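You operate a simulated robot arm through the tools that you are given. There is no shell and no other tool. Be economical: measure what you need, move in short steps, check, and stop when the job is done.

You run a simulated two-armed robot. Do the job below in one go: nothing can be reset, and whatever is moved stays where it is left.

Task
Fetch the pink can from the top of the trial bench and set it in the blue bin there. Take the tape strip from the top of the trial bench and leave it on the shelf of the trial bench. Put the small pink can on the top of the side table away on the top of the side bench. Fetch the white can with a blue button and stand it on the low shelf under the bath dials. Put the medium white can with a crimped valve on the free top of the set-down table. Shut the front left glass door of the far machine. Put one of the small blue cans from the top of the long steel bench on the top of the side table. Put the pink can with a yellow button in the yellow bin on the top of the long steel bench. Open the wide drawer, take the round yellow holder and leave it in the inside of the wide drawer and shut the drawer again. Put the tall white can on the top of the long steel bench away on the front of the cover bench. The order is free. Set down upright: small pink can, white can with a blue button, medium white can with a crimped valve, small blue can, tall white can.

It is judged by the outcome, as a careful person would: the job done as asked, and still so three seconds after it is handed in. It fails if anything else is knocked over, pushed out of place, dropped, spilled or broken. A push-on lid holds only when it is set on centred and level and pressed home; a screw cap is set on level and turned clockwise until tight.

Robot
Two 6-joint arms with two-finger parallel grippers on one trunk, on a base that drives. Base frame: it is fixed to the floor where the robot stands at the start and does not move with it; the origin is under the middle of the robot, x ahead of it, y to its left, z up; the surface under the hand at the start is at about z = 860. Units: mm, rad, N and s.
The left shoulder is at the start at [-77, 177, 832], the right one opposite. With the tool pointing down near the work surface each hand reaches from about 100 to 720 mm from the robot's upright axis, wherever it stands, measured 20 degrees to its own side. Places, roughly: blue bin (19x17x9 cm) [400, -400, 900]; free top of the set-down table [-3700, 3200, 900]; front left glass door of the far machine [-7000, 500, 1400]; front of the cover bench [-8000, -1900, 800]; inside of the wide drawer [-2400, 3100, 700]; low shelf under the bath dials [-5100, -2200, 300]; medium white can with a crimped va (5x5x14 cm) [-4800, 1100, 900]; pink can (5x5x14 cm) [600, 100, 900]; pink can with a yellow button (5x5x15 cm) [-1800, 3200, 900]; round yellow holder (8x8x3 cm) [-2000, 3300, 900]; shelf of the trial bench [500, -100, 300]; small blue can (4x4x11 cm) [-2400, 3300, 900]; small blue can (4x4x12 cm) [-2000, 3100, 900]; small pink can (4x4x11 cm) [-1800, 700, 900]; tall white can (6x6x18 cm) [-2200, 3300, 900]; tape strip (16x5x3 cm) [400, 100, 900]; top of the side bench [-3000, -2500, 800]; top of the side table [-2100, 900, 900]; white can with a blue button (5x5x15 cm) [-1900, 700, 900]; wide drawer [-2400, 3100, 800]; yellow bin (26x18x11 cm) [-2300, 3100, 900]. Payload 1.57 kg a hand.
The TCP of each hand is the grasp point between the finger pads, 30 mm short of the fingertips. In the tool frame z runs along the fingers and y along their closing line. Largest opening 80 mm; finger width 17, thickness 12; the body of the gripper, 40 by 82 mm, starts 80 mm behind the TCP.
Orientation is that of the tool frame in the base frame, as [roll, pitch, yaw] about the fixed x, y, z axes, in that order (R = Rz(yaw) Ry(pitch) Rx(roll)). With the fingers straight down and closing along the base's y, the tool's x points along the base's -x, its y along +y and its z along -z.

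Tools
- The arms move only by the tool send_rows. It takes "left_plan", "right_plan" or both (then of equal length, played together; a hand with none holds still); each is a list of rows, each an object of numbers (a shift or turn left out is 0, a gripper value left out holds the last): "tx", "ty", "tz": the shift along the base's x, y, z in mm; "rx", "ry", "rz": the turn, a rotation vector about the base's x, y, z in rad; "fingers": the finger opening in mm, from 0 to 80. In form: [{"tx": .., "ty": .., "tz": .., "rx": .., "ry": .., "rz": .., "fingers": ..}, ...]. A call has 1 to 8 rows; each row shifts and turns the commanded pose from where the row before left it. Rows are played at 5 a second. More than 50 mm and 0.15 rad between two rows, or a gripper value outside its range, and nothing of the call is played. Where a pose cannot be reached the arm comes as near as it can. A force on the tool above 40 N (or 10 N above the force at the start of the call, whichever is more), or a blocked arm, ends the call early, and 0.2 s more pass. The fingers move at their own pace (about 72 mm/s each) and stop on an object; they squeeze with about 36 N. The grip force told is the motor's: it shows also when the fingers shut on nothing. Time passes only in rows, and 0.2 s behind the last, so rows that do not move let the fingers close. It gives the time, the measured TCP pose, the force on the tool (base axes), the opening and the grip force at its end, in the units of the frame above (readings bear some noise), with the torque about the TCP (base axes, N m) and any sound that the robot's microphone picked up, and new pictures: "pictures" is both (left out), scene, wrist or none (wrist: the cameras of the hands that moved).
- Cameras (640 x 400 px; columns grow to the right, rows downward): "scene" is now at [38.1, -30.6, 1566.5]; the picture's right is [-0.37, -0.93, 0.00], its down [-0.60, 0.24, -0.76] and it looks along [0.71, -0.28, -0.65] (base axes); focal length 275 px, centre (320, 200). "left" rides on the left gripper at [72, 7, -122] in its tool frame; the picture's right is [-0.09, 1.00, 0.00], its down [-0.84, -0.08, -0.54] and it looks along [-0.54, -0.05, 0.84] (tool axes); focal length 238 px, centre (320, 200). "right" rides on the right gripper at [72, -7, -122] in its tool frame; the picture's right is [0.09, 1.00, 0.00], its down [-0.84, 0.08, -0.54] and it looks along [-0.54, 0.05, 0.84] (tool axes); focal length 238 px, centre (320, 200). There is no depth. A picture from a camera that has moved, and an enlarged one, comes with that camera's place and axes in the base frame and with its lens.
- lift_body(by): slides the trunk up (or, below 0, down) by that many mm; the arms and the scene camera ride with it, the base frame stays. It gives what a move gives, with no picture.
- drive_base(legs): drives the robot by 1 to 6 legs, each [ahead, left, turn to the left] in mm, mm and rad, along the robot's own axes; the way and the turn of a leg run together, so that a leg with both is an arc; at most 1500 mm and 3.142 rad a leg. The arms and the cameras ride along, it lands a little off, and it stops where it bumps. It gives what a move gives, and a new picture of the scene camera.
- aim_head(pan, tilt): turns the head with the scene camera to pan (to the left, within 2.496 rad either way) and tilt (down, from -0.506 to 1.204), counted from straight ahead of the robot. It gives what a move gives, and a new picture of the scene camera.
- inspect(camera, box): a new picture of the part [left, top, right, bottom] of that camera's present view, enlarged. It takes no simulated time.
- finish_job(): hands the job in; it is judged then, once.

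Go step by step. Nothing tells you exact positions but the pictures and the camera data: compare them with the known pose of the tool, close in by small moves and look again before you grip or let go. The budget is 535 turns and 360 pictures, counting those below and the enlarged ones. Unless the task says otherwise, let go and move clear before handing in, and close with one line.

The tools are called after "Request:" by a JSON object that holds its "api" and its "payload". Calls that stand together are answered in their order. send_rows: Moves the arms, as the interface text tells. Its arguments: {"type":"object","properties":{"left_plan":{"type":"array","items":{"type":"object","properties":{"tx":{"type":"number"},"ty":{"type":"number"},"tz":{"type":"number"},"rx":{"type":"number"},"ry":{"type":"number"},"rz":{"type":"number"},"fingers":{"type":"number"}}}},"right_plan":{"type":"array","items":{"type":"object","properties":{"tx":{"type":"number"},"ty":{"type":"number"},"tz":{"type":"number"},"rx":{"type":"number"},"ry":{"type":"number"},"rz":{"type":"number"},"fingers":{"type":"number"}}}},"pictures":{"type":"string","enum":["both","scene","wrist","none"]}},"required":[]} The other tools are called the same way: lift_body (by) slides the trunk up or down; drive_base (legs) drives the base; aim_head (pan, tilt) turns the head that bears the scene camera; inspect (camera, box) takes an enlarged picture of a part of a camera's view; finish_job () hands the job in.

At the start:

```text
time: 0.0
left_position: [411.4, 52.7, 1275.0]
left_ee_rot: [3.141, 0.0, 3.141]
left_contact_force: [-1.1, 0.0, -0.4]
left_moment: [-0.01, -0.01, -0.01]
left_gripper_width: 80.0
left_finger_force: 0.0
right_position: [356.6, -382.6, 1275.9]
right_ee_rot: [-3.141, 0.0, 3.14]
right_contact_force: [-0.8, -0.3, 0.6]
right_moment: [0.0, 0.01, 0.01]
right_gripper_width: 79.8
right_finger_force: 0.1
trunk travel left (down, up): [-275.0, 53.0]
robot x, y, heading: [-1.6, -3.7, -0.002]
head pan, tilt: [-0.375, 0.703]
```

scene: 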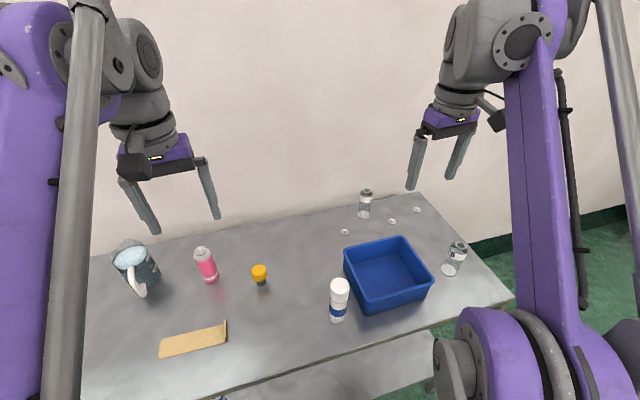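
right: 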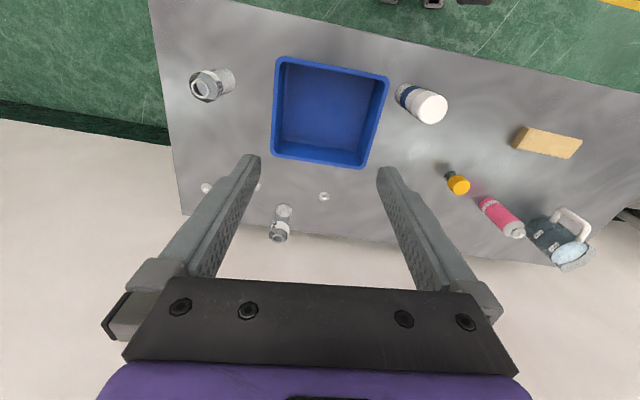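
left: 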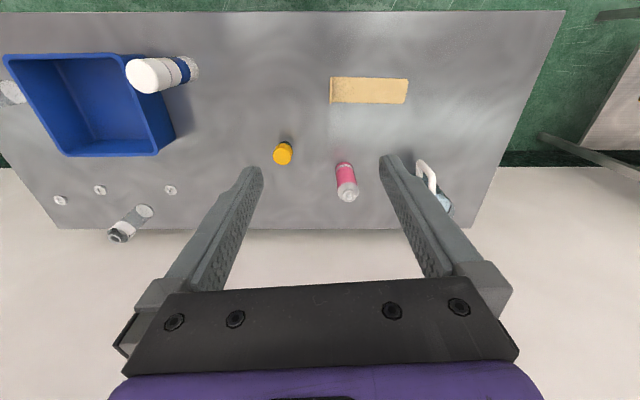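

I see the pink can near (598,100) and the tape strip near (420,150) on the trial bench, with the blue bin to the right. I'll look closer at the tape strip, the can and the bin first.

Request:
{"api": "inspect", "payload": {"camera": "scene", "box": [90, 220, 290, 370]}}

Request:
{"api": "inspect", "payload": {"camera": "left", "box": [260, 50, 460, 220]}}

Request:
{"api": "aim_head", "payload": {"pan": 0.0, "tilt": 0.9}}

```text
2.67 times, centred on (190, 295) of scene
camera zoom: at [38.1, -30.6, 1566.5], right [-0.37, -0.93, 0.0], down [-0.6, 0.24, -0.76], along [0.71, -0.28, -0.65], focal length 733 px, centre (667, -53)
```

zoom: 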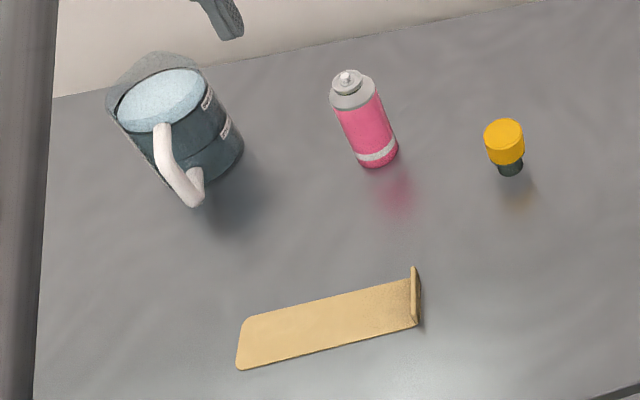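

```text
2.35 times, centred on (360, 135) of left
camera zoom: at [338.6, 60.0, 1395.9], right [0.09, 1.0, 0.0], down [0.84, -0.08, 0.54], along [0.54, -0.05, -0.84], focal length 561 px, centre (226, 353)
```

zoom: 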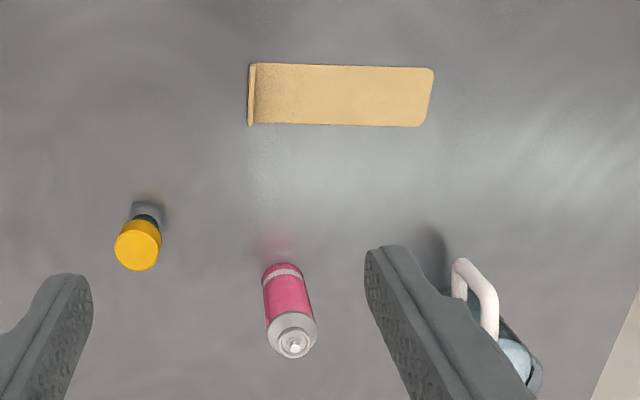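

```text
time: 0.8
left_position: [410.4, 52.8, 1274.8]
left_ee_rot: [-3.14, 0.001, 3.141]
left_contact_force: [0.0, 0.1, -1.1]
left_moment: [0.02, 0.0, -0.02]
left_gripper_width: 80.0
left_finger_force: 0.1
right_position: [356.5, -382.7, 1276.7]
right_ee_rot: [3.141, 0.002, -3.141]
right_contact_force: [-0.6, -0.2, -0.2]
right_moment: [-0.02, -0.01, -0.01]
right_gripper_width: 80.1
right_finger_force: 0.0
trunk travel left (down, up): [-275.0, 53.0]
robot x, y, heading: [1.0, -1.2, 0.001]
head pan, tilt: [0.0, 0.901]
camera scene: at [34.7, 0.4, 1550.7], right [0.0, -1.0, 0.0], down [-0.78, 0.0, -0.62], along [0.62, 0.0, -0.78], focal length 275 px, centre (320, 200)
```

scene: 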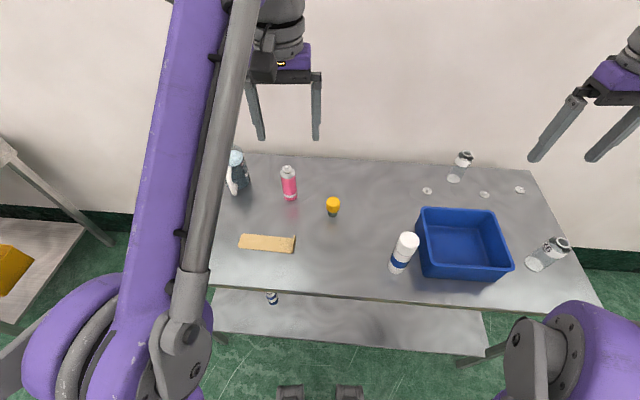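

The tape strip has an upright lip at its right end (x≈416, y≈79), which is a good grip point. First the pink can: left hand goes above it.

Request:
{"api": "send_rows", "payload": {"left_plan": [{"tx": 31.3, "ty": 7.8, "tz": -36, "fingers": 80}, {"tx": 31.3, "ty": 7.8, "tz": -36}, {"tx": 31.3, "ty": 7.8, "tz": -36}, {"tx": 31.3, "ty": 7.8, "tz": -36}, {"tx": 31.3, "ty": 7.8, "tz": -36}, {"tx": 31.3, "ty": 7.8, "tz": -36}], "pictures": "both"}}

```text
time: 2.2
left_position: [601.3, 100.0, 1057.3]
left_ee_rot: [3.142, -0.002, -3.141]
left_contact_force: [0.1, 0.4, -0.3]
left_moment: [0.0, 0.0, -0.03]
left_gripper_width: 80.1
left_finger_force: 0.0
right_position: [357.9, -382.7, 1275.4]
right_ee_rot: [3.14, 0.001, 3.141]
right_contact_force: [0.1, -0.4, -0.3]
right_moment: [-0.01, -0.01, 0.0]
right_gripper_width: 79.6
right_finger_force: 0.1
trunk travel left (down, up): [-275.0, 53.0]
robot x, y, heading: [-0.5, -0.3, 0.005]
head pan, tilt: [0.0, 0.901]
camera scene: at [36.3, 0.8, 1550.6], right [0.0, -1.0, 0.0], down [-0.78, 0.0, -0.62], along [0.62, 0.0, -0.78], focal length 275 px, centre (320, 200)
camera left: at [529.2, 106.6, 1180.0], right [0.09, 1.0, 0.0], down [0.84, -0.08, 0.54], along [0.54, -0.05, -0.84], focal length 238 px, centre (320, 200)
```

scene: 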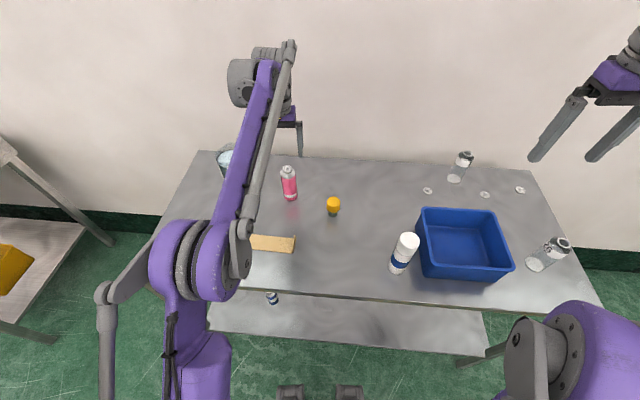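
left: 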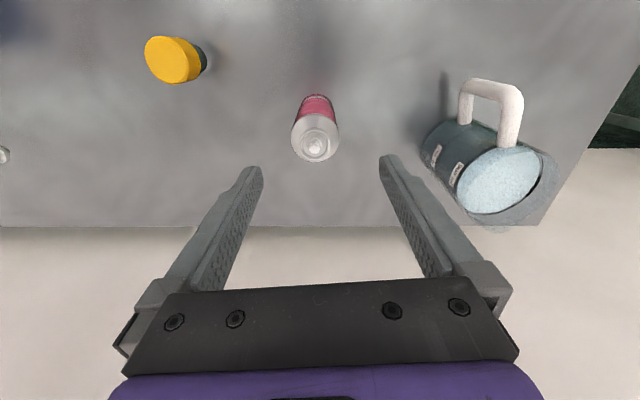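

The can sits between the fingers at about (595,97). I descend and grip.

Request:
{"api": "send_rows", "payload": {"left_plan": [{"tx": -5, "ty": -3, "tz": -46}, {"tz": -46}, {"fingers": 30}, {}, {}, {"tz": 40}, {"tz": 45}, {"tz": 40}], "pictures": "wrist"}}

```text
time: 4.0
left_position: [590.4, 96.7, 1094.6]
left_ee_rot: [-3.141, -0.001, 3.141]
left_contact_force: [0.0, 0.1, -0.7]
left_moment: [0.0, -0.03, -0.02]
left_gripper_width: 43.2
left_finger_force: 36.6
right_position: [357.1, -382.8, 1275.6]
right_ee_rot: [3.141, 0.001, 3.14]
right_contact_force: [0.6, 0.4, 0.0]
right_moment: [0.01, 0.0, 0.02]
right_gripper_width: 79.9
right_finger_force: 0.1
trunk travel left (down, up): [-275.0, 53.0]
robot x, y, heading: [-1.2, 1.0, -0.003]
head pan, tilt: [0.0, 0.901]
camera left: at [519.4, 103.2, 1215.4], right [0.09, 1.0, 0.0], down [0.84, -0.08, 0.54], along [0.54, -0.05, -0.84], focal length 238 px, centre (320, 200)
```

left: 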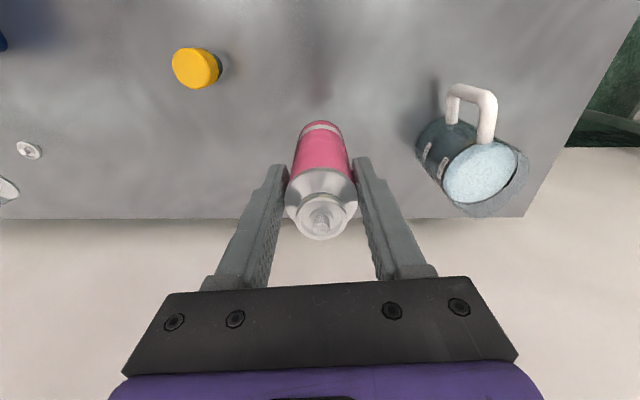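

Can is held. I raise it, strafe right 200 mm and bring it over the bin.

Request:
{"api": "send_rows", "payload": {"left_plan": [{"tx": -30, "tz": 35}, {"tx": -35, "ty": -30}, {"tx": -35, "ty": -30}, {"tx": -35, "ty": -30}, {"tx": -30, "ty": -35}, {"tx": -25, "ty": -40}, {"ty": -45}, {"ty": -45}], "pictures": "none"}}

Request:
{"api": "drive_base", "payload": {"legs": [[0, -200, 0]]}}

```text
time: 5.8
left_position: [404.2, -156.7, 1127.7]
left_ee_rot: [3.14, 0.0, -3.14]
left_contact_force: [-0.8, -0.3, -0.2]
left_moment: [-0.01, 0.03, 0.03]
left_gripper_width: 43.3
left_finger_force: 36.1
right_position: [355.4, -384.9, 1276.1]
right_ee_rot: [3.139, -0.001, 3.141]
right_contact_force: [-0.2, -0.4, -0.2]
right_moment: [0.0, 0.02, 0.02]
right_gripper_width: 79.9
right_finger_force: 0.1
trunk travel left (down, up): [-275.0, 53.0]
robot x, y, heading: [-2.5, 2.1, 0.001]
head pan, tilt: [0.0, 0.901]
```

```text
time: 8.3
left_position: [404.1, -359.8, 1127.7]
left_ee_rot: [-3.141, 0.0, -3.141]
left_contact_force: [0.0, 1.0, -0.5]
left_moment: [-0.02, 0.03, 0.0]
left_gripper_width: 43.2
left_finger_force: 35.8
right_position: [355.0, -587.1, 1277.0]
right_ee_rot: [3.14, 0.0, -3.141]
right_contact_force: [-0.8, -0.4, -0.7]
right_moment: [-0.02, 0.01, 0.01]
right_gripper_width: 79.9
right_finger_force: 0.1
trunk travel left (down, up): [-275.0, 53.0]
robot x, y, heading: [0.7, -204.9, 0.002]
head pan, tilt: [0.0, 0.901]
camera scene: at [34.7, -203.4, 1550.6], right [0.0, -1.0, 0.0], down [-0.78, 0.0, -0.62], along [0.62, 0.0, -0.78], focal length 275 px, centre (320, 200)
```

scene: 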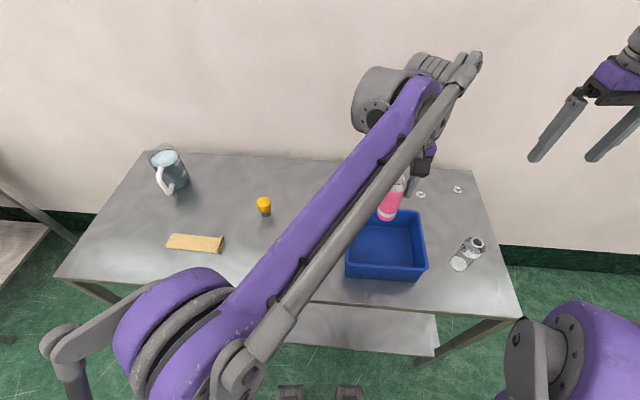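

I shift over the bin's centre and check with the wrist camera.

Request:
{"api": "send_rows", "payload": {"left_plan": [{"ty": -40}, {"tz": -20}], "pictures": "wrist"}}

```text
time: 8.9
left_position: [404.0, -398.3, 1107.9]
left_ee_rot: [-3.141, 0.0, -3.14]
left_contact_force: [-1.2, -0.4, -0.8]
left_moment: [-0.01, 0.01, -0.05]
left_gripper_width: 43.3
left_finger_force: 36.6
right_position: [355.4, -586.3, 1276.0]
right_ee_rot: [3.141, 0.001, -3.141]
right_contact_force: [-0.4, -0.4, 0.4]
right_moment: [-0.03, 0.0, 0.0]
right_gripper_width: 79.8
right_finger_force: 0.2
trunk travel left (down, up): [-275.0, 53.0]
robot x, y, heading: [-1.1, -202.4, -0.0]
head pan, tilt: [0.0, 0.901]
camera left: at [331.7, -390.7, 1229.4], right [0.09, 1.0, 0.0], down [0.84, -0.08, 0.54], along [0.54, -0.05, -0.84], focal length 238 px, centre (320, 200)
```

left: 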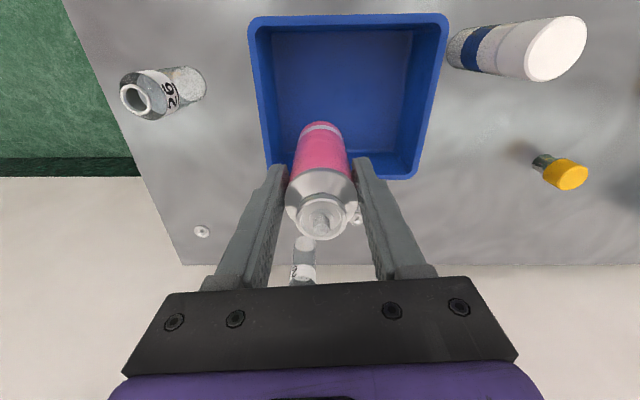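

Bin centre is near (398,-366). I shift there, lower the can onto the bin floor, release and rise.

Request:
{"api": "send_rows", "payload": {"left_plan": [{"tx": -5, "ty": 32}, {"tz": -45}, {"tz": -45}, {"tz": -30}, {"tz": -8}, {"tz": -5}], "pictures": "wrist"}}

```text
time: 10.3
left_position: [397.8, -364.4, 976.1]
left_ee_rot: [3.14, -0.001, 3.14]
left_contact_force: [-0.3, -0.3, -0.8]
left_moment: [-0.04, -0.02, 0.01]
left_gripper_width: 43.6
left_finger_force: 36.1
right_position: [355.4, -587.3, 1276.2]
right_ee_rot: [-3.141, 0.002, 3.141]
right_contact_force: [0.3, 0.7, -0.3]
right_moment: [-0.01, -0.03, -0.02]
right_gripper_width: 80.1
right_finger_force: 0.0
trunk travel left (down, up): [-275.0, 53.0]
robot x, y, heading: [-1.5, -204.3, -0.001]
head pan, tilt: [0.0, 0.901]
camera left: at [327.0, -358.6, 1097.6], right [0.09, 1.0, 0.0], down [0.84, -0.08, 0.54], along [0.54, -0.05, -0.84], focal length 238 px, centre (320, 200)
```

left: 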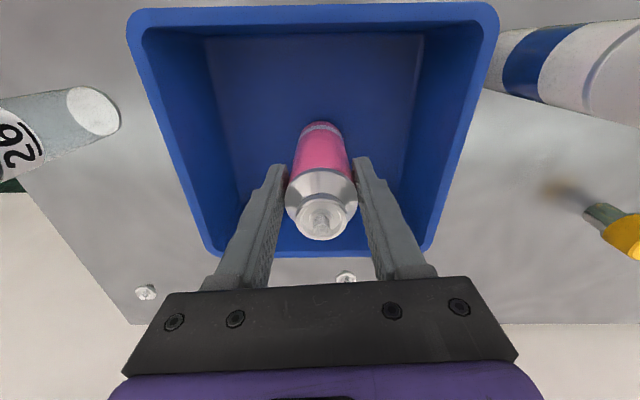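

Request:
{"api": "send_rows", "payload": {"left_plan": [{"tz": -4}, {"tz": -3}, {}], "pictures": "none"}}

```text
time: 11.1
left_position: [398.4, -367.2, 968.7]
left_ee_rot: [3.14, 0.002, 3.142]
left_contact_force: [2.8, -1.1, 18.3]
left_moment: [-0.16, -0.31, -0.01]
left_gripper_width: 43.6
left_finger_force: 36.3
right_position: [355.0, -586.6, 1276.1]
right_ee_rot: [-3.14, 0.002, -3.141]
right_contact_force: [0.6, -0.1, -0.3]
right_moment: [0.01, -0.01, 0.01]
right_gripper_width: 80.0
right_finger_force: 0.0
trunk travel left (down, up): [-275.0, 53.0]
robot x, y, heading: [2.1, -204.5, -0.001]
head pan, tilt: [0.0, 0.901]
```

Contact with the floor of the bin; release and rise.

Request:
{"api": "send_rows", "payload": {"left_plan": [{"fingers": 72}, {}, {"tz": 35}, {"tz": 45}, {"tz": 45}, {"tz": 45}, {"ty": 40}], "pictures": "wrist"}}

Request:
{"api": "drive_base", "payload": {"legs": [[0, 200, 0]]}}

```text
time: 12.7
left_position: [399.4, -325.7, 1137.9]
left_ee_rot: [-3.139, 0.001, -3.141]
left_contact_force: [-0.8, 0.5, -0.7]
left_moment: [-0.03, 0.0, -0.01]
left_gripper_width: 72.1
left_finger_force: 0.1
right_position: [356.1, -583.7, 1277.0]
right_ee_rot: [-3.139, 0.0, -3.141]
right_contact_force: [0.2, 0.1, 0.6]
right_moment: [-0.02, -0.01, -0.02]
right_gripper_width: 79.8
right_finger_force: 0.0
trunk travel left (down, up): [-275.0, 53.0]
robot x, y, heading: [-0.3, -201.1, 0.003]
head pan, tilt: [0.0, 0.901]
camera left: at [327.1, -318.3, 1259.0], right [0.09, 1.0, 0.0], down [0.84, -0.08, 0.54], along [0.54, -0.05, -0.84], focal length 238 px, centre (320, 200)
```

left: 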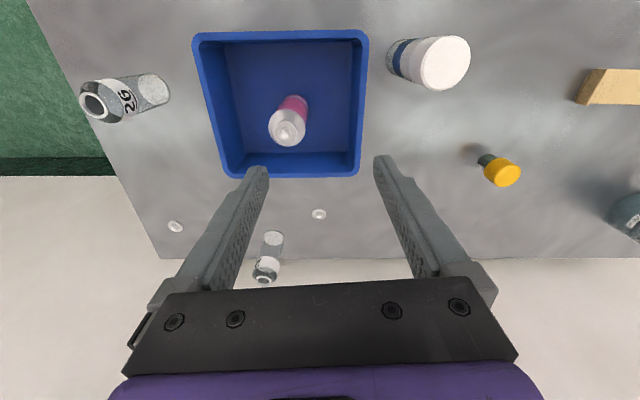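

```text
time: 15.0
left_position: [399.5, -130.0, 1136.5]
left_ee_rot: [3.141, 0.0, -3.141]
left_contact_force: [-0.5, -0.3, 0.4]
left_moment: [-0.01, 0.0, -0.01]
left_gripper_width: 72.0
left_finger_force: 0.1
right_position: [356.3, -390.5, 1275.0]
right_ee_rot: [-3.141, 0.0, 3.14]
right_contact_force: [0.0, 0.0, 0.6]
right_moment: [0.01, -0.02, -0.01]
right_gripper_width: 80.0
right_finger_force: 0.0
trunk travel left (down, up): [-275.0, 53.0]
robot x, y, heading: [-0.4, -6.3, 0.003]
head pan, tilt: [0.0, 0.901]
camera scene: at [34.7, -6.5, 1550.6], right [0.0, -1.0, 0.0], down [-0.78, 0.0, -0.62], along [0.62, 0.0, -0.78], focal length 275 px, centre (320, 200)
```

scene: 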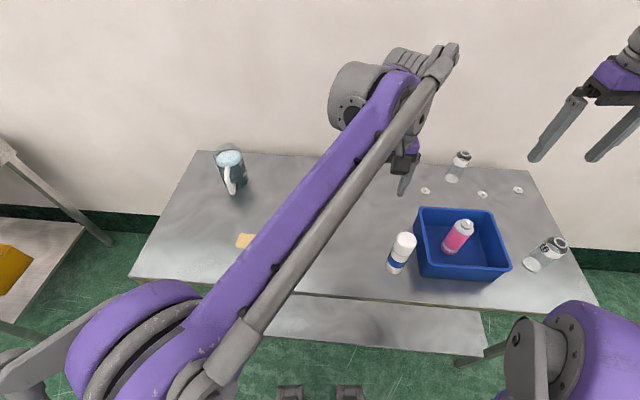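

Pink can stands in the bin. Now the tape strip: left hand to the lip with a forward tilt, so it can later reach under onto the shelf.

Request:
{"api": "send_rows", "payload": {"left_plan": [{"ty": 30, "tz": -20, "ry": -0.1, "fingers": 50}, {"ty": 30, "tz": -25, "ry": -0.1}, {"ty": 30, "tz": -25, "ry": -0.1}, {"ty": 30, "tz": -25, "ry": -0.1}, {"ty": 30, "tz": -25, "ry": -0.1}, {"ty": 30, "tz": -25, "ry": -0.1}, {"ty": 29, "tz": -25, "ry": -0.1}], "pictures": "both"}}

```text
time: 16.6
left_position: [399.3, 78.2, 965.3]
left_ee_rot: [3.141, 0.701, -3.138]
left_contact_force: [-0.3, 0.0, -0.3]
left_moment: [-0.01, -0.01, 0.0]
left_gripper_width: 50.0
left_finger_force: 0.0
right_position: [355.6, -389.5, 1276.6]
right_ee_rot: [3.14, 0.001, -3.14]
right_contact_force: [-0.4, 0.0, 0.2]
right_moment: [0.03, 0.04, 0.0]
right_gripper_width: 80.0
right_finger_force: 0.0
trunk travel left (down, up): [-275.0, 53.0]
robot x, y, heading: [-0.9, -6.8, 0.002]
head pan, tilt: [0.0, 0.901]
camera scene: at [34.4, -6.1, 1550.6], right [0.0, -1.0, 0.0], down [-0.78, 0.0, -0.62], along [0.62, 0.0, -0.78], focal length 275 px, centre (320, 200)
camera left: at [265.7, 85.4, 1011.5], right [0.07, 1.0, 0.06], down [0.29, -0.08, 0.95], along [0.95, -0.05, -0.29], focal length 238 px, centre (320, 200)
```

scene: 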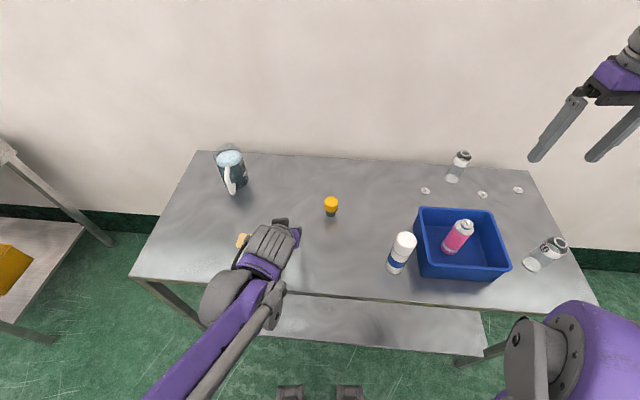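
left: 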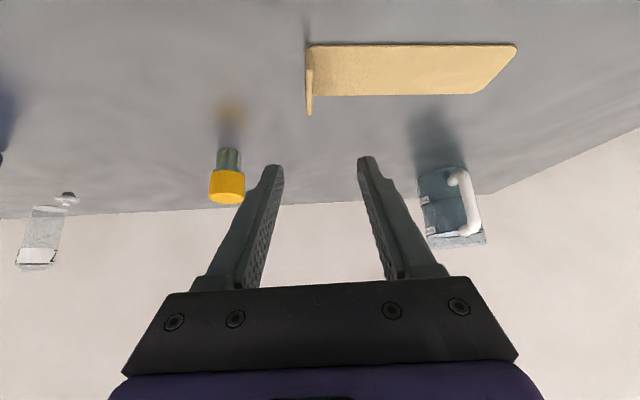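

Lip lies at x 391–439, y≈75. I descend and grip it.

Request:
{"api": "send_rows", "payload": {"left_plan": [{"tx": 4, "ty": -2, "tz": -40}, {"tz": -26}, {"tz": -7, "fingers": 0}, {}, {}], "pictures": "wrist"}}

```text
time: 17.8
left_position: [404.3, 76.6, 892.5]
left_ee_rot: [-3.141, 0.701, 3.14]
left_contact_force: [0.5, 0.0, 0.2]
left_moment: [0.0, 0.02, -0.01]
left_gripper_width: 2.8
left_finger_force: 24.3
right_position: [356.1, -390.9, 1275.3]
right_ee_rot: [3.141, -0.001, 3.141]
right_contact_force: [0.4, 0.8, 0.8]
right_moment: [-0.01, 0.0, 0.0]
right_gripper_width: 80.4
right_finger_force: 0.0
trunk travel left (down, up): [-275.0, 53.0]
robot x, y, heading: [-2.2, -7.2, -0.003]
head pan, tilt: [0.0, 0.901]
camera left: at [270.5, 83.1, 939.4], right [0.07, 1.0, 0.06], down [0.29, -0.08, 0.95], along [0.95, -0.05, -0.29], focal length 238 px, centre (320, 200)
```

left: 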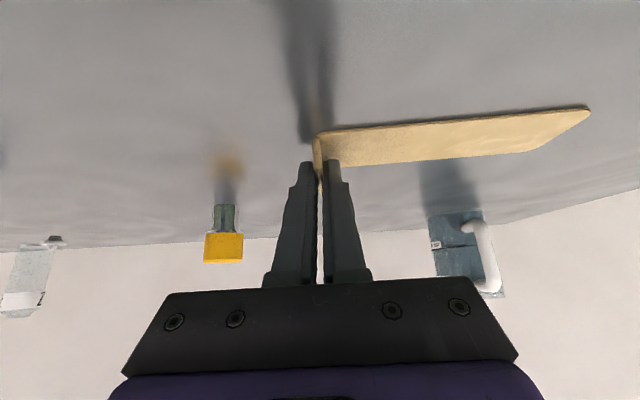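

Request:
{"api": "send_rows", "payload": {"left_plan": [{}, {"tz": 20}, {"tz": 40}, {"tz": 40}], "pictures": "wrist"}}

```text
time: 18.8
left_position: [403.4, 75.1, 995.6]
left_ee_rot: [3.141, 0.7, -3.14]
left_contact_force: [-0.2, 0.1, 0.2]
left_moment: [-0.01, -0.02, -0.02]
left_gripper_width: 3.1
left_finger_force: 23.9
right_position: [355.6, -389.8, 1275.7]
right_ee_rot: [3.141, 0.0, 3.141]
right_contact_force: [-0.1, 0.2, -0.5]
right_moment: [0.03, -0.01, -0.01]
right_gripper_width: 79.6
right_finger_force: 0.1
trunk travel left (down, up): [-275.0, 53.0]
robot x, y, heading: [2.2, -4.8, 0.006]
head pan, tilt: [0.0, 0.901]
camera left: at [269.2, 82.3, 1041.8], right [0.07, 1.0, 0.06], down [0.29, -0.08, 0.95], along [0.95, -0.05, -0.29], focal length 238 px, centre (320, 200)
```

left: 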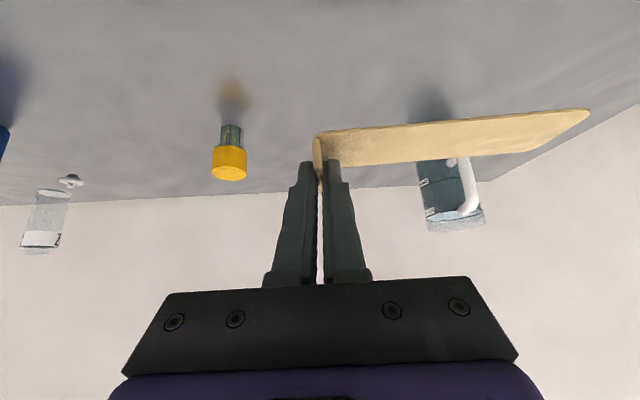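

Strip is held level. I back off 300 mm, lower the trunk, and look at the shelf.

Request:
{"api": "drive_base", "payload": {"legs": [[-300, 0, 0]]}}

Request:
{"api": "lift_body", "payload": {"by": -270}}

Request:
{"api": "aim_head", "payload": {"pan": 0.0, "tilt": 0.8}}

```text
time: 20.9
left_position: [99.2, 75.4, 995.1]
left_ee_rot: [-3.14, 0.7, -3.141]
left_contact_force: [-0.4, 0.0, 0.0]
left_moment: [0.02, -0.02, 0.02]
left_gripper_width: 3.2
left_finger_force: 24.3
right_position: [51.3, -389.0, 1276.2]
right_ee_rot: [-3.141, 0.001, -3.14]
right_contact_force: [1.0, -0.5, -1.1]
right_moment: [0.04, 0.01, -0.03]
right_gripper_width: 79.9
right_finger_force: 0.2
trunk travel left (down, up): [-275.0, 53.0]
robot x, y, heading: [-300.4, -6.4, 0.0]
head pan, tilt: [0.0, 0.901]
camera scene: at [-269.9, -6.7, 1550.7], right [0.0, -1.0, 0.0], down [-0.78, 0.0, -0.62], along [0.62, 0.0, -0.78], focal length 275 px, centre (320, 200)
```

scene: 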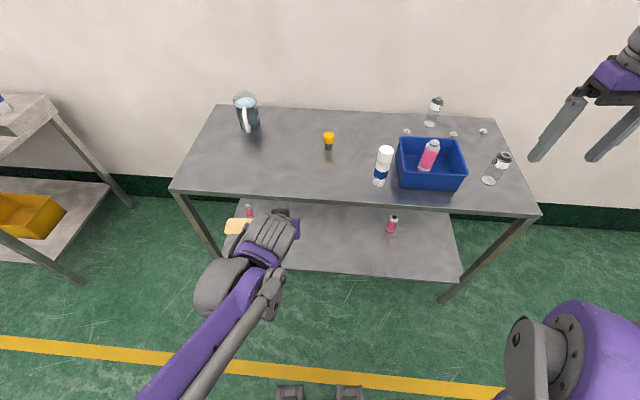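

```text
time: 23.6
left_position: [98.7, 74.4, 723.8]
left_ee_rot: [3.14, 0.701, -3.141]
left_contact_force: [-0.1, 0.1, -0.1]
left_moment: [0.01, 0.02, -0.01]
left_gripper_width: 2.9
left_finger_force: 24.0
right_position: [52.1, -389.8, 1005.8]
right_ee_rot: [-3.141, 0.001, 3.142]
right_contact_force: [0.2, -0.1, 0.0]
right_moment: [-0.01, -0.02, 0.02]
right_gripper_width: 79.9
right_finger_force: 0.0
trunk travel left (down, up): [-5.0, 323.0]
robot x, y, heading: [-304.0, -4.7, 0.002]
head pan, tilt: [0.0, 0.901]
```

```text
time: 24.3
left_position: [98.7, 75.6, 724.4]
left_ee_rot: [-3.141, 0.701, -3.14]
left_contact_force: [-0.7, 0.1, 0.7]
left_moment: [0.01, 0.01, 0.01]
left_gripper_width: 3.0
left_finger_force: 24.1
right_position: [52.5, -390.2, 1005.8]
right_ee_rot: [3.141, -0.001, -3.141]
right_contact_force: [-0.4, -0.4, 1.2]
right_moment: [-0.02, -0.02, 0.01]
right_gripper_width: 80.1
right_finger_force: 0.1
trunk travel left (down, up): [-5.0, 323.0]
robot x, y, heading: [-305.6, -9.2, 0.002]
head pan, tilt: [0.0, 0.799]
camera scene: at [-214.4, -6.6, 1283.9], right [0.0, -1.0, 0.0], down [-0.72, 0.0, -0.7], along [0.7, 0.0, -0.72], focal length 275 px, centre (320, 200)
```

scene: 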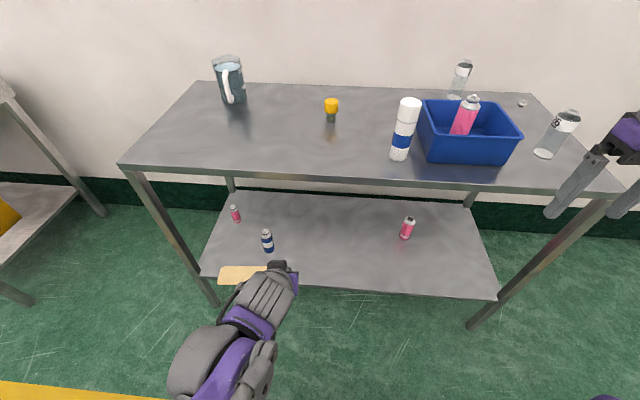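

The shelf is near z=300, front edge x≈275 at y≈-40, clear area between y −250 and 100. I lower the hand in front of the shelf.

Request:
{"api": "send_rows", "payload": {"left_plan": [{"ty": -27, "tz": -41}, {"ty": -27, "tz": -41}, {"ty": -27, "tz": -41}, {"ty": -27, "tz": -41}, {"ty": -27, "tz": -41}, {"ty": -27, "tz": -41}, {"ty": -27, "tz": -41}, {"tz": -40}], "pictures": "both"}}

```text
time: 26.1
left_position: [100.9, -113.2, 397.3]
left_ee_rot: [3.141, 0.701, 3.141]
left_contact_force: [-0.9, 0.9, -0.5]
left_moment: [-0.01, 0.0, 0.03]
left_gripper_width: 2.9
left_finger_force: 24.4
right_position: [53.1, -389.5, 1005.4]
right_ee_rot: [3.141, -0.001, 3.141]
right_contact_force: [0.5, -0.9, 0.1]
right_moment: [0.01, 0.0, -0.02]
right_gripper_width: 79.7
right_finger_force: 0.0
trunk travel left (down, up): [-5.0, 323.0]
robot x, y, heading: [-304.9, -6.7, 0.002]
head pan, tilt: [0.0, 0.799]
camera scene: at [-214.2, -6.7, 1283.9], right [0.0, -1.0, 0.0], down [-0.72, 0.0, -0.7], along [0.7, 0.0, -0.72], focal length 275 px, centre (320, 200)
camera left: at [-33.4, -105.4, 444.1], right [0.07, 1.0, 0.06], down [0.29, -0.08, 0.95], along [0.95, -0.05, -0.29], focal length 238 px, centre (320, 200)
```

scene: 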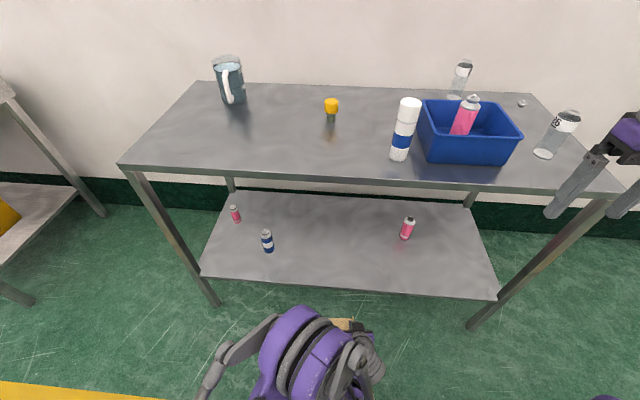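
left: 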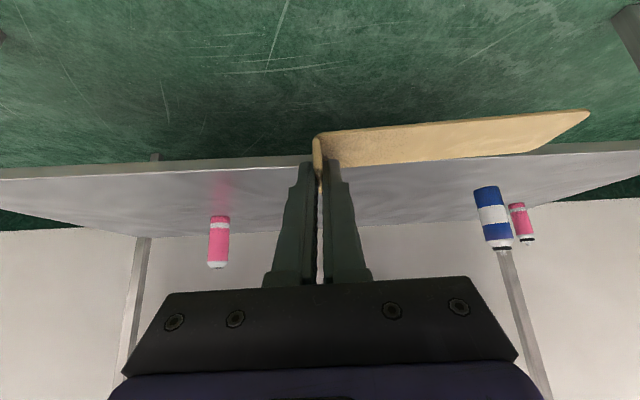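

Request:
{"api": "drive_base", "payload": {"legs": [[120, 0, 0]]}}

Request:
{"api": "send_rows", "payload": {"left_plan": [{"tx": 45, "ty": -5, "tz": -10}, {"tx": 45, "tz": -10}, {"tx": 40, "tz": -10}], "pictures": "both"}}

```text
time: 27.3
left_position: [216.9, -112.4, 397.5]
left_ee_rot: [3.14, 0.7, 3.142]
left_contact_force: [0.3, -1.0, 0.2]
left_moment: [-0.01, 0.0, 0.0]
left_gripper_width: 3.3
left_finger_force: 24.4
right_position: [167.6, -391.1, 1006.1]
right_ee_rot: [3.14, 0.0, -3.141]
right_contact_force: [0.5, -0.6, -0.6]
right_moment: [0.0, 0.02, 0.01]
right_gripper_width: 80.3
right_finger_force: 0.0
trunk travel left (down, up): [-5.0, 323.0]
robot x, y, heading: [-189.2, -7.3, -0.002]
head pan, tilt: [0.0, 0.799]
camera scene: at [-96.7, -6.7, 1283.8], right [0.0, -1.0, 0.0], down [-0.72, 0.0, -0.7], along [0.7, 0.0, -0.72], focal length 275 px, centre (320, 200)
```

scene: 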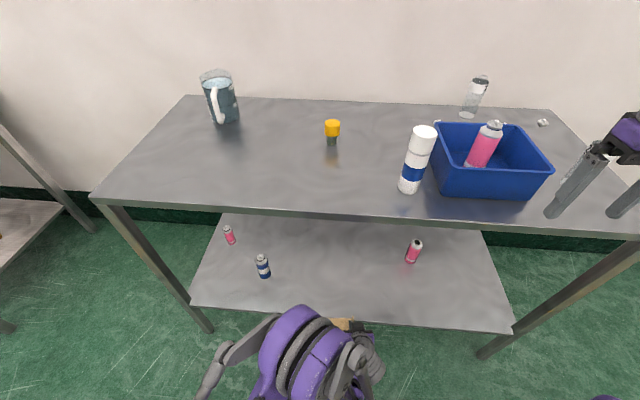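

```text
time: 28.1
left_position: [348.3, -115.5, 365.2]
left_ee_rot: [-3.141, 0.699, 3.141]
left_contact_force: [0.2, 0.5, 0.0]
left_moment: [0.0, 0.0, 0.0]
left_gripper_width: 3.0
left_finger_force: 24.6
right_position: [168.5, -390.6, 1006.3]
right_ee_rot: [-3.141, -0.003, 3.141]
right_contact_force: [0.4, -0.3, 0.2]
right_moment: [0.0, 0.0, 0.01]
right_gripper_width: 80.2
right_finger_force: 0.0
trunk travel left (down, up): [-5.0, 323.0]
robot x, y, heading: [-189.3, -8.7, -0.001]
head pan, tilt: [0.0, 0.799]
camera scene: at [-97.1, -6.7, 1283.9], right [0.0, -1.0, 0.0], down [-0.72, 0.0, -0.7], along [0.7, 0.0, -0.72], focal length 275 px, centre (320, 200)
camera left: at [214.3, -108.5, 413.0], right [0.07, 1.0, 0.06], down [0.29, -0.08, 0.95], along [0.95, -0.05, -0.3], focal length 238 px, centre (320, 200)
```

scene: 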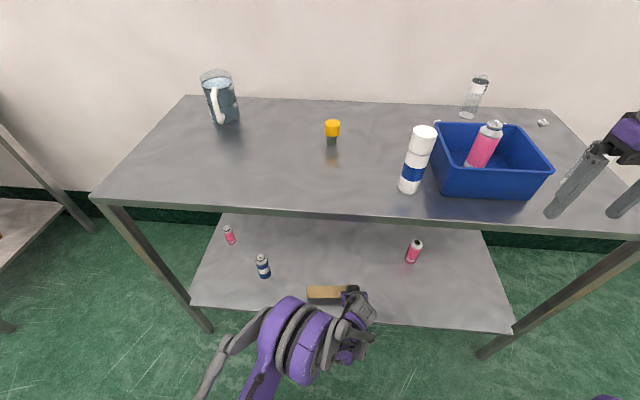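
left: 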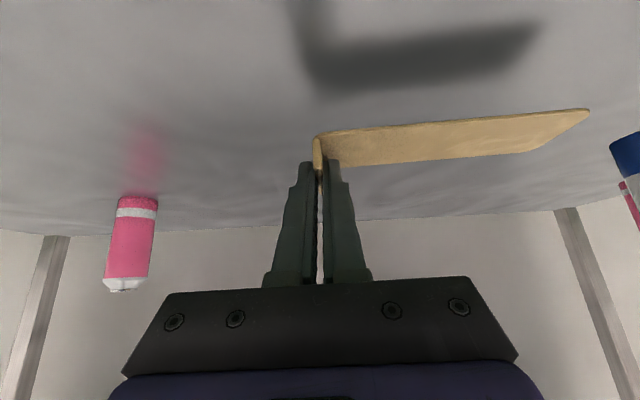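

Request:
{"api": "send_rows", "payload": {"left_plan": [{"tz": -20}, {"tz": -8}, {"tz": -4}, {"tz": -4}], "pictures": "wrist"}}

```text
time: 29.1
left_position: [347.7, -116.5, 332.4]
left_ee_rot: [-3.14, 0.701, 3.141]
left_contact_force: [-0.5, -0.3, 7.0]
left_moment: [0.03, -0.14, 0.02]
left_gripper_width: 2.9
left_finger_force: 24.6
right_position: [168.0, -390.0, 1005.8]
right_ee_rot: [3.141, 0.002, 3.14]
right_contact_force: [0.1, -0.5, 0.0]
right_moment: [-0.01, -0.03, -0.02]
right_gripper_width: 80.0
right_finger_force: 0.1
trunk travel left (down, up): [-5.0, 323.0]
robot x, y, heading: [-185.6, -7.4, 0.001]
head pan, tilt: [0.0, 0.799]
camera left: at [213.6, -109.5, 378.5], right [0.07, 1.0, 0.06], down [0.29, -0.08, 0.95], along [0.95, -0.05, -0.29], focal length 238 px, centre (320, 200)
```

left: 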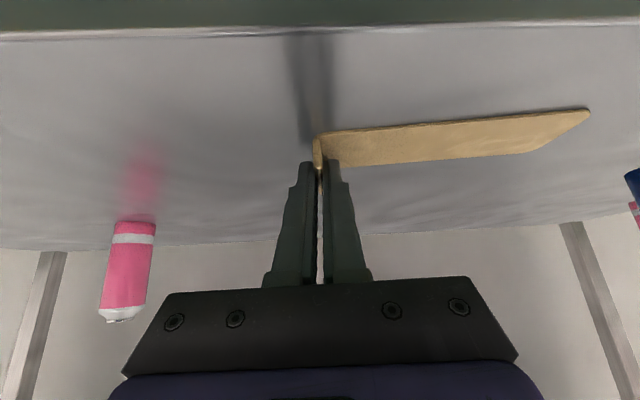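

Contact; release, rise and pull out backwards.

Request:
{"api": "send_rows", "payload": {"left_plan": [{"fingers": 30}, {}, {"tz": 30}, {"tx": -30, "tz": 40}, {"tx": -45}, {"tx": -45}, {"tx": -45}], "pictures": "both"}}

```text
time: 30.7
left_position: [182.9, -117.5, 403.0]
left_ee_rot: [3.14, 0.701, -3.141]
left_contact_force: [-0.9, 0.0, 0.1]
left_moment: [0.02, 0.0, 0.02]
left_gripper_width: 30.0
left_finger_force: 0.1
right_position: [168.5, -391.0, 1006.2]
right_ee_rot: [3.14, 0.0, -3.14]
right_contact_force: [-0.1, 0.5, -0.4]
right_moment: [-0.01, -0.03, -0.01]
right_gripper_width: 80.1
right_finger_force: 0.2
trunk travel left (down, up): [-5.0, 323.0]
robot x, y, heading: [-188.1, -5.0, -0.0]
head pan, tilt: [0.0, 0.799]
camera scene: at [-97.5, -6.8, 1283.9], right [0.0, -1.0, 0.0], down [-0.72, 0.0, -0.7], along [0.7, 0.0, -0.72], focal length 275 px, centre (320, 200)
camera left: at [48.8, -110.7, 450.8], right [0.07, 1.0, 0.06], down [0.29, -0.08, 0.95], along [0.95, -0.05, -0.3], focal length 238 px, centre (320, 200)
```

scene: 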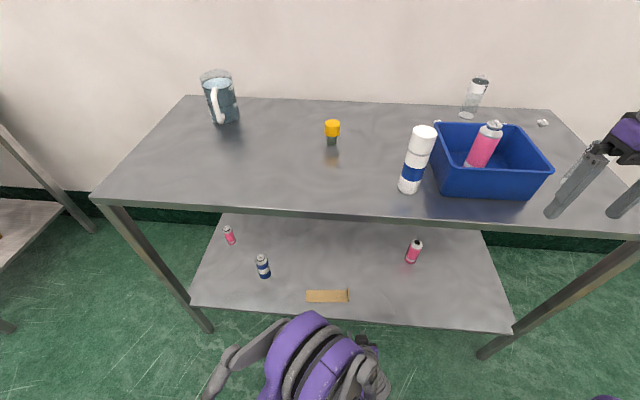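
left: 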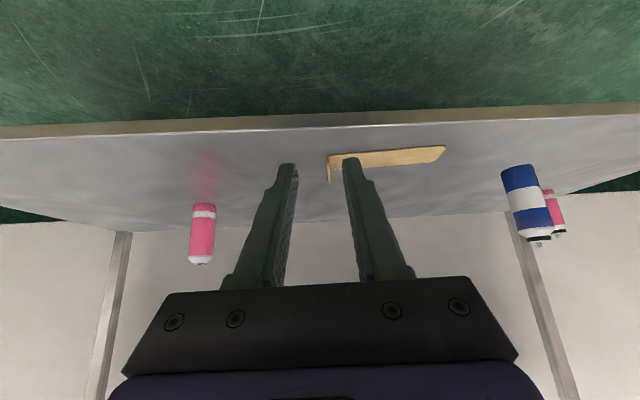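

Tape strip is on the shelf. I back off, raise and re-square the left hand, and survey the room.

Request:
{"api": "drive_base", "payload": {"legs": [[-450, 0, 0]]}}

Request:
{"api": "send_rows", "payload": {"left_plan": [{"ty": 30, "tz": 35, "ry": 0.1}, {"ty": 30, "tz": 38, "ry": 0.1}, {"ty": 30, "tz": 38, "ry": 0.1}, {"ty": 30, "tz": 38, "ry": 0.1}, {"ty": 30, "tz": 38, "ry": 0.1}, {"ty": 30, "tz": 38, "ry": 0.1}, {"ty": 30, "tz": 38, "ry": 0.1}, {"ty": 30, "tz": 38}], "pictures": "none"}}

Request:
{"api": "send_rows", "payload": {"left_plan": [{"ty": 20, "tz": 45}, {"ty": 20, "tz": 45}, {"ty": 20, "tz": 45}, {"ty": 20, "tz": 45}, {"tz": 45}], "pictures": "none"}}

Request:
{"api": "lift_body", "payload": {"by": 270}}

Request:
{"api": "drive_base", "payload": {"legs": [[-300, 0, 2.2]]}}

Request:
{"api": "aim_head", "payload": {"pan": 0.0, "tilt": 0.25}}

```text
time: 33.5
left_position: [-277.6, -117.4, 404.4]
left_ee_rot: [-3.141, 0.697, 3.138]
left_contact_force: [0.1, 0.1, -0.2]
left_moment: [-0.01, 0.02, 0.02]
left_gripper_width: 30.0
left_finger_force: 0.0
right_position: [-292.2, -391.9, 1006.8]
right_ee_rot: [-3.141, 0.0, 3.138]
right_contact_force: [0.1, -0.3, 0.1]
right_moment: [0.02, 0.03, 0.02]
right_gripper_width: 79.8
right_finger_force: 0.0
trunk travel left (down, up): [-5.0, 323.0]
robot x, y, heading: [-646.9, -6.2, -0.003]
head pan, tilt: [0.0, 0.799]
camera scene: at [-557.2, -6.1, 1283.9], right [0.0, -1.0, 0.0], down [-0.72, 0.0, -0.7], along [0.7, 0.0, -0.72], focal length 275 px, centre (320, 200)
```

scene: 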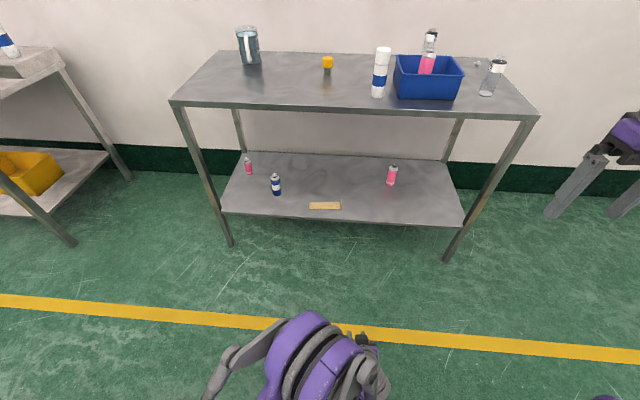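

```text
time: 35.3
left_position: [-278.1, 122.5, 704.6]
left_ee_rot: [-3.141, -0.002, 3.137]
left_contact_force: [-0.1, -0.3, -0.3]
left_moment: [-0.02, -0.02, -0.01]
left_gripper_width: 30.0
left_finger_force: 0.1
right_position: [-293.8, -391.4, 1006.4]
right_ee_rot: [3.141, -0.001, 3.137]
right_contact_force: [0.0, 0.0, 0.0]
right_moment: [-0.01, 0.01, -0.01]
right_gripper_width: 80.0
right_finger_force: 0.1
trunk travel left (down, up): [-5.0, 323.0]
robot x, y, heading: [-646.1, -6.6, -0.002]
head pan, tilt: [0.0, 0.799]
```

```text
time: 36.5
left_position: [-277.9, 203.1, 929.6]
left_ee_rot: [-3.14, -0.001, 3.14]
left_contact_force: [0.4, 0.8, -0.1]
left_moment: [0.0, 0.01, 0.0]
left_gripper_width: 30.1
left_finger_force: 0.0
right_position: [-292.1, -389.8, 1006.0]
right_ee_rot: [-3.141, -0.001, 3.138]
right_contact_force: [0.4, 0.3, 0.3]
right_moment: [0.04, 0.03, 0.01]
right_gripper_width: 80.0
right_finger_force: 0.1
trunk travel left (down, up): [-5.0, 323.0]
robot x, y, heading: [-646.2, -6.2, -0.004]
head pan, tilt: [0.0, 0.799]
```

```text
time: 39.2
left_position: [-277.9, 201.6, 1199.7]
left_ee_rot: [-3.14, 0.0, 3.14]
left_contact_force: [0.6, -0.5, -0.1]
left_moment: [-0.01, 0.02, -0.04]
left_gripper_width: 30.0
left_finger_force: 0.0
right_position: [-292.4, -391.6, 1276.3]
right_ee_rot: [-3.14, 0.0, 3.138]
right_contact_force: [-1.4, -0.7, 0.2]
right_moment: [0.02, -0.01, 0.01]
right_gripper_width: 79.6
right_finger_force: 0.2
trunk travel left (down, up): [-275.0, 53.0]
robot x, y, heading: [-647.8, -9.8, -0.002]
head pan, tilt: [0.0, 0.799]
```

```text
time: 41.0
left_position: [-345.2, 288.3, 1195.0]
left_ee_rot: [-3.139, -0.019, -2.899]
left_contact_force: [0.0, 0.2, -1.5]
left_moment: [0.03, 0.03, 0.02]
left_gripper_width: 29.9
left_finger_force: 0.1
right_position: [-216.7, -288.2, 1269.8]
right_ee_rot: [-3.141, -0.015, -2.901]
right_contact_force: [1.0, -0.1, 0.3]
right_moment: [0.03, -0.03, -0.05]
right_gripper_width: 79.9
right_finger_force: 0.1
trunk travel left (down, up): [-275.0, 53.0]
robot x, y, heading: [-671.0, -8.9, 0.239]
head pan, tilt: [0.0, 0.799]
stopped in leg 1: the robot was blocked; the commanded pose is now the measured one
camera scene: at [-609.5, 8.4, 1558.0], right [0.24, -0.97, 0.0], down [-0.71, -0.17, -0.69], along [0.67, 0.16, -0.73], focal length 275 px, centre (320, 200)
```

scene: 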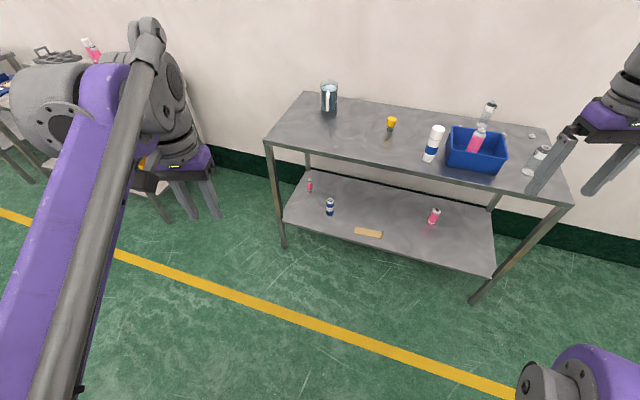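

```text
time: 42.0
left_position: [-344.4, 292.5, 1191.0]
left_ee_rot: [-3.138, -0.022, -2.895]
left_contact_force: [-0.3, -0.8, 1.1]
left_moment: [0.0, 0.01, 0.01]
left_gripper_width: 30.1
left_finger_force: 0.2
right_position: [-212.3, -284.1, 1269.1]
right_ee_rot: [-3.141, -0.019, -2.896]
right_contact_force: [0.3, 0.0, 0.3]
right_moment: [0.02, -0.03, 0.03]
right_gripper_width: 80.0
right_finger_force: 0.1
trunk travel left (down, up): [-275.0, 53.0]
robot x, y, heading: [-673.6, -9.4, 0.245]
head pan, tilt: [0.0, 0.25]
camera scene: at [-593.1, 14.9, 1605.7], right [0.24, -0.97, 0.0], down [-0.26, -0.07, -0.96], along [0.94, 0.23, -0.27], focal length 275 px, centre (320, 200)
```

scene: 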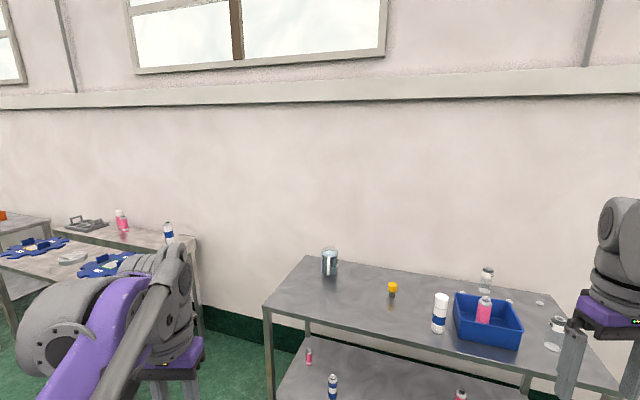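

The robot bumped into something behind it; I ease forward and look behind with the head.

Request:
{"api": "drive_base", "payload": {"legs": [[80, 0, 0]]}}

Request:
{"api": "aim_head", "payload": {"pan": 2.45, "tilt": 0.55}}

Request:
{"api": "aim_head", "payload": {"pan": -2.45, "tilt": 0.55}}

```text
time: 43.0
left_position: [-288.4, 305.5, 1199.6]
left_ee_rot: [-3.14, 0.0, -2.893]
left_contact_force: [-0.8, 0.0, -1.2]
left_moment: [-0.08, 0.03, 0.01]
left_gripper_width: 29.9
left_finger_force: 0.1
right_position: [-157.9, -273.4, 1276.1]
right_ee_rot: [3.142, 0.001, -2.896]
right_contact_force: [0.1, -0.8, 0.2]
right_moment: [-0.03, 0.02, 0.02]
right_gripper_width: 79.9
right_finger_force: 0.0
trunk travel left (down, up): [-275.0, 53.0]
robot x, y, heading: [-594.5, 10.1, 0.248]
head pan, tilt: [0.0, 0.25]
camera scene: at [-545.3, 25.4, 1607.5], right [0.24, -0.97, 0.0], down [-0.24, -0.06, -0.97], along [0.94, 0.24, -0.25], focal length 275 px, centre (320, 200)
```

scene: 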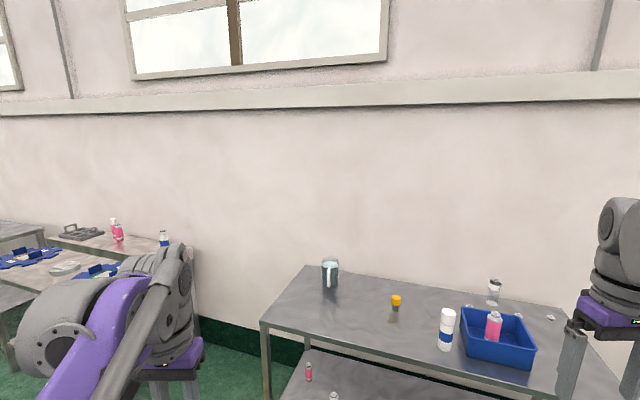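

```text
time: 45.3
left_position: [-289.6, 304.9, 1199.4]
left_ee_rot: [3.141, -0.003, -2.897]
left_contact_force: [0.9, -0.1, -0.5]
left_moment: [0.04, 0.03, -0.01]
left_gripper_width: 29.7
left_finger_force: 0.0
right_position: [-158.5, -273.0, 1275.7]
right_ee_rot: [3.141, 0.0, -2.895]
right_contact_force: [1.1, 0.3, -0.8]
right_moment: [0.02, -0.02, 0.02]
right_gripper_width: 80.0
right_finger_force: 0.1
trunk travel left (down, up): [-275.0, 53.0]
robot x, y, heading: [-598.6, 12.8, 0.249]
head pan, tilt: [2.45, 0.55]
camera scene: at [-717.8, 40.9, 1579.9], right [0.43, 0.9, 0.0], down [0.47, -0.23, -0.85], along [-0.77, 0.37, -0.52], focal length 275 px, centre (320, 200)
```

scene: 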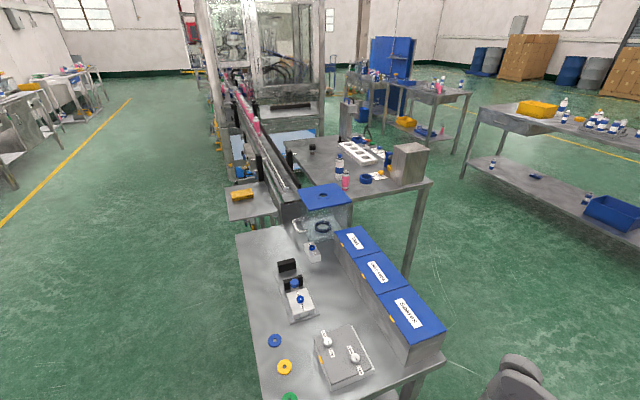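

```text
time: 49.1
left_position: [-288.7, 305.1, 1198.8]
left_ee_rot: [-3.14, -0.002, -2.897]
left_contact_force: [0.5, 0.0, 0.4]
left_moment: [-0.01, 0.01, 0.01]
left_gripper_width: 30.2
left_finger_force: 0.1
right_position: [-159.2, -274.0, 1276.3]
right_ee_rot: [3.141, -0.001, -2.895]
right_contact_force: [0.3, -0.3, 0.1]
right_moment: [0.02, 0.02, 0.01]
right_gripper_width: 80.0
right_finger_force: 0.0
trunk travel left (down, up): [-275.0, 53.0]
robot x, y, heading: [-594.5, 10.1, 0.245]
head pan, tilt: [-2.45, 0.55]
camera scene: at [-690.0, -70.2, 1579.9], right [-0.81, 0.59, 0.0], down [0.31, 0.42, -0.85], along [-0.5, -0.69, -0.52], focal length 275 px, centre (320, 200)
```

scene: 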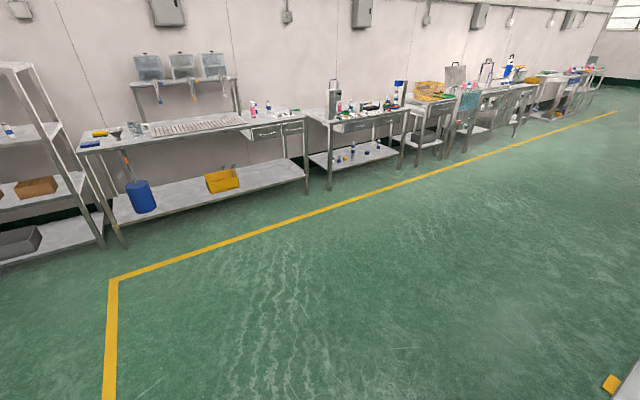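

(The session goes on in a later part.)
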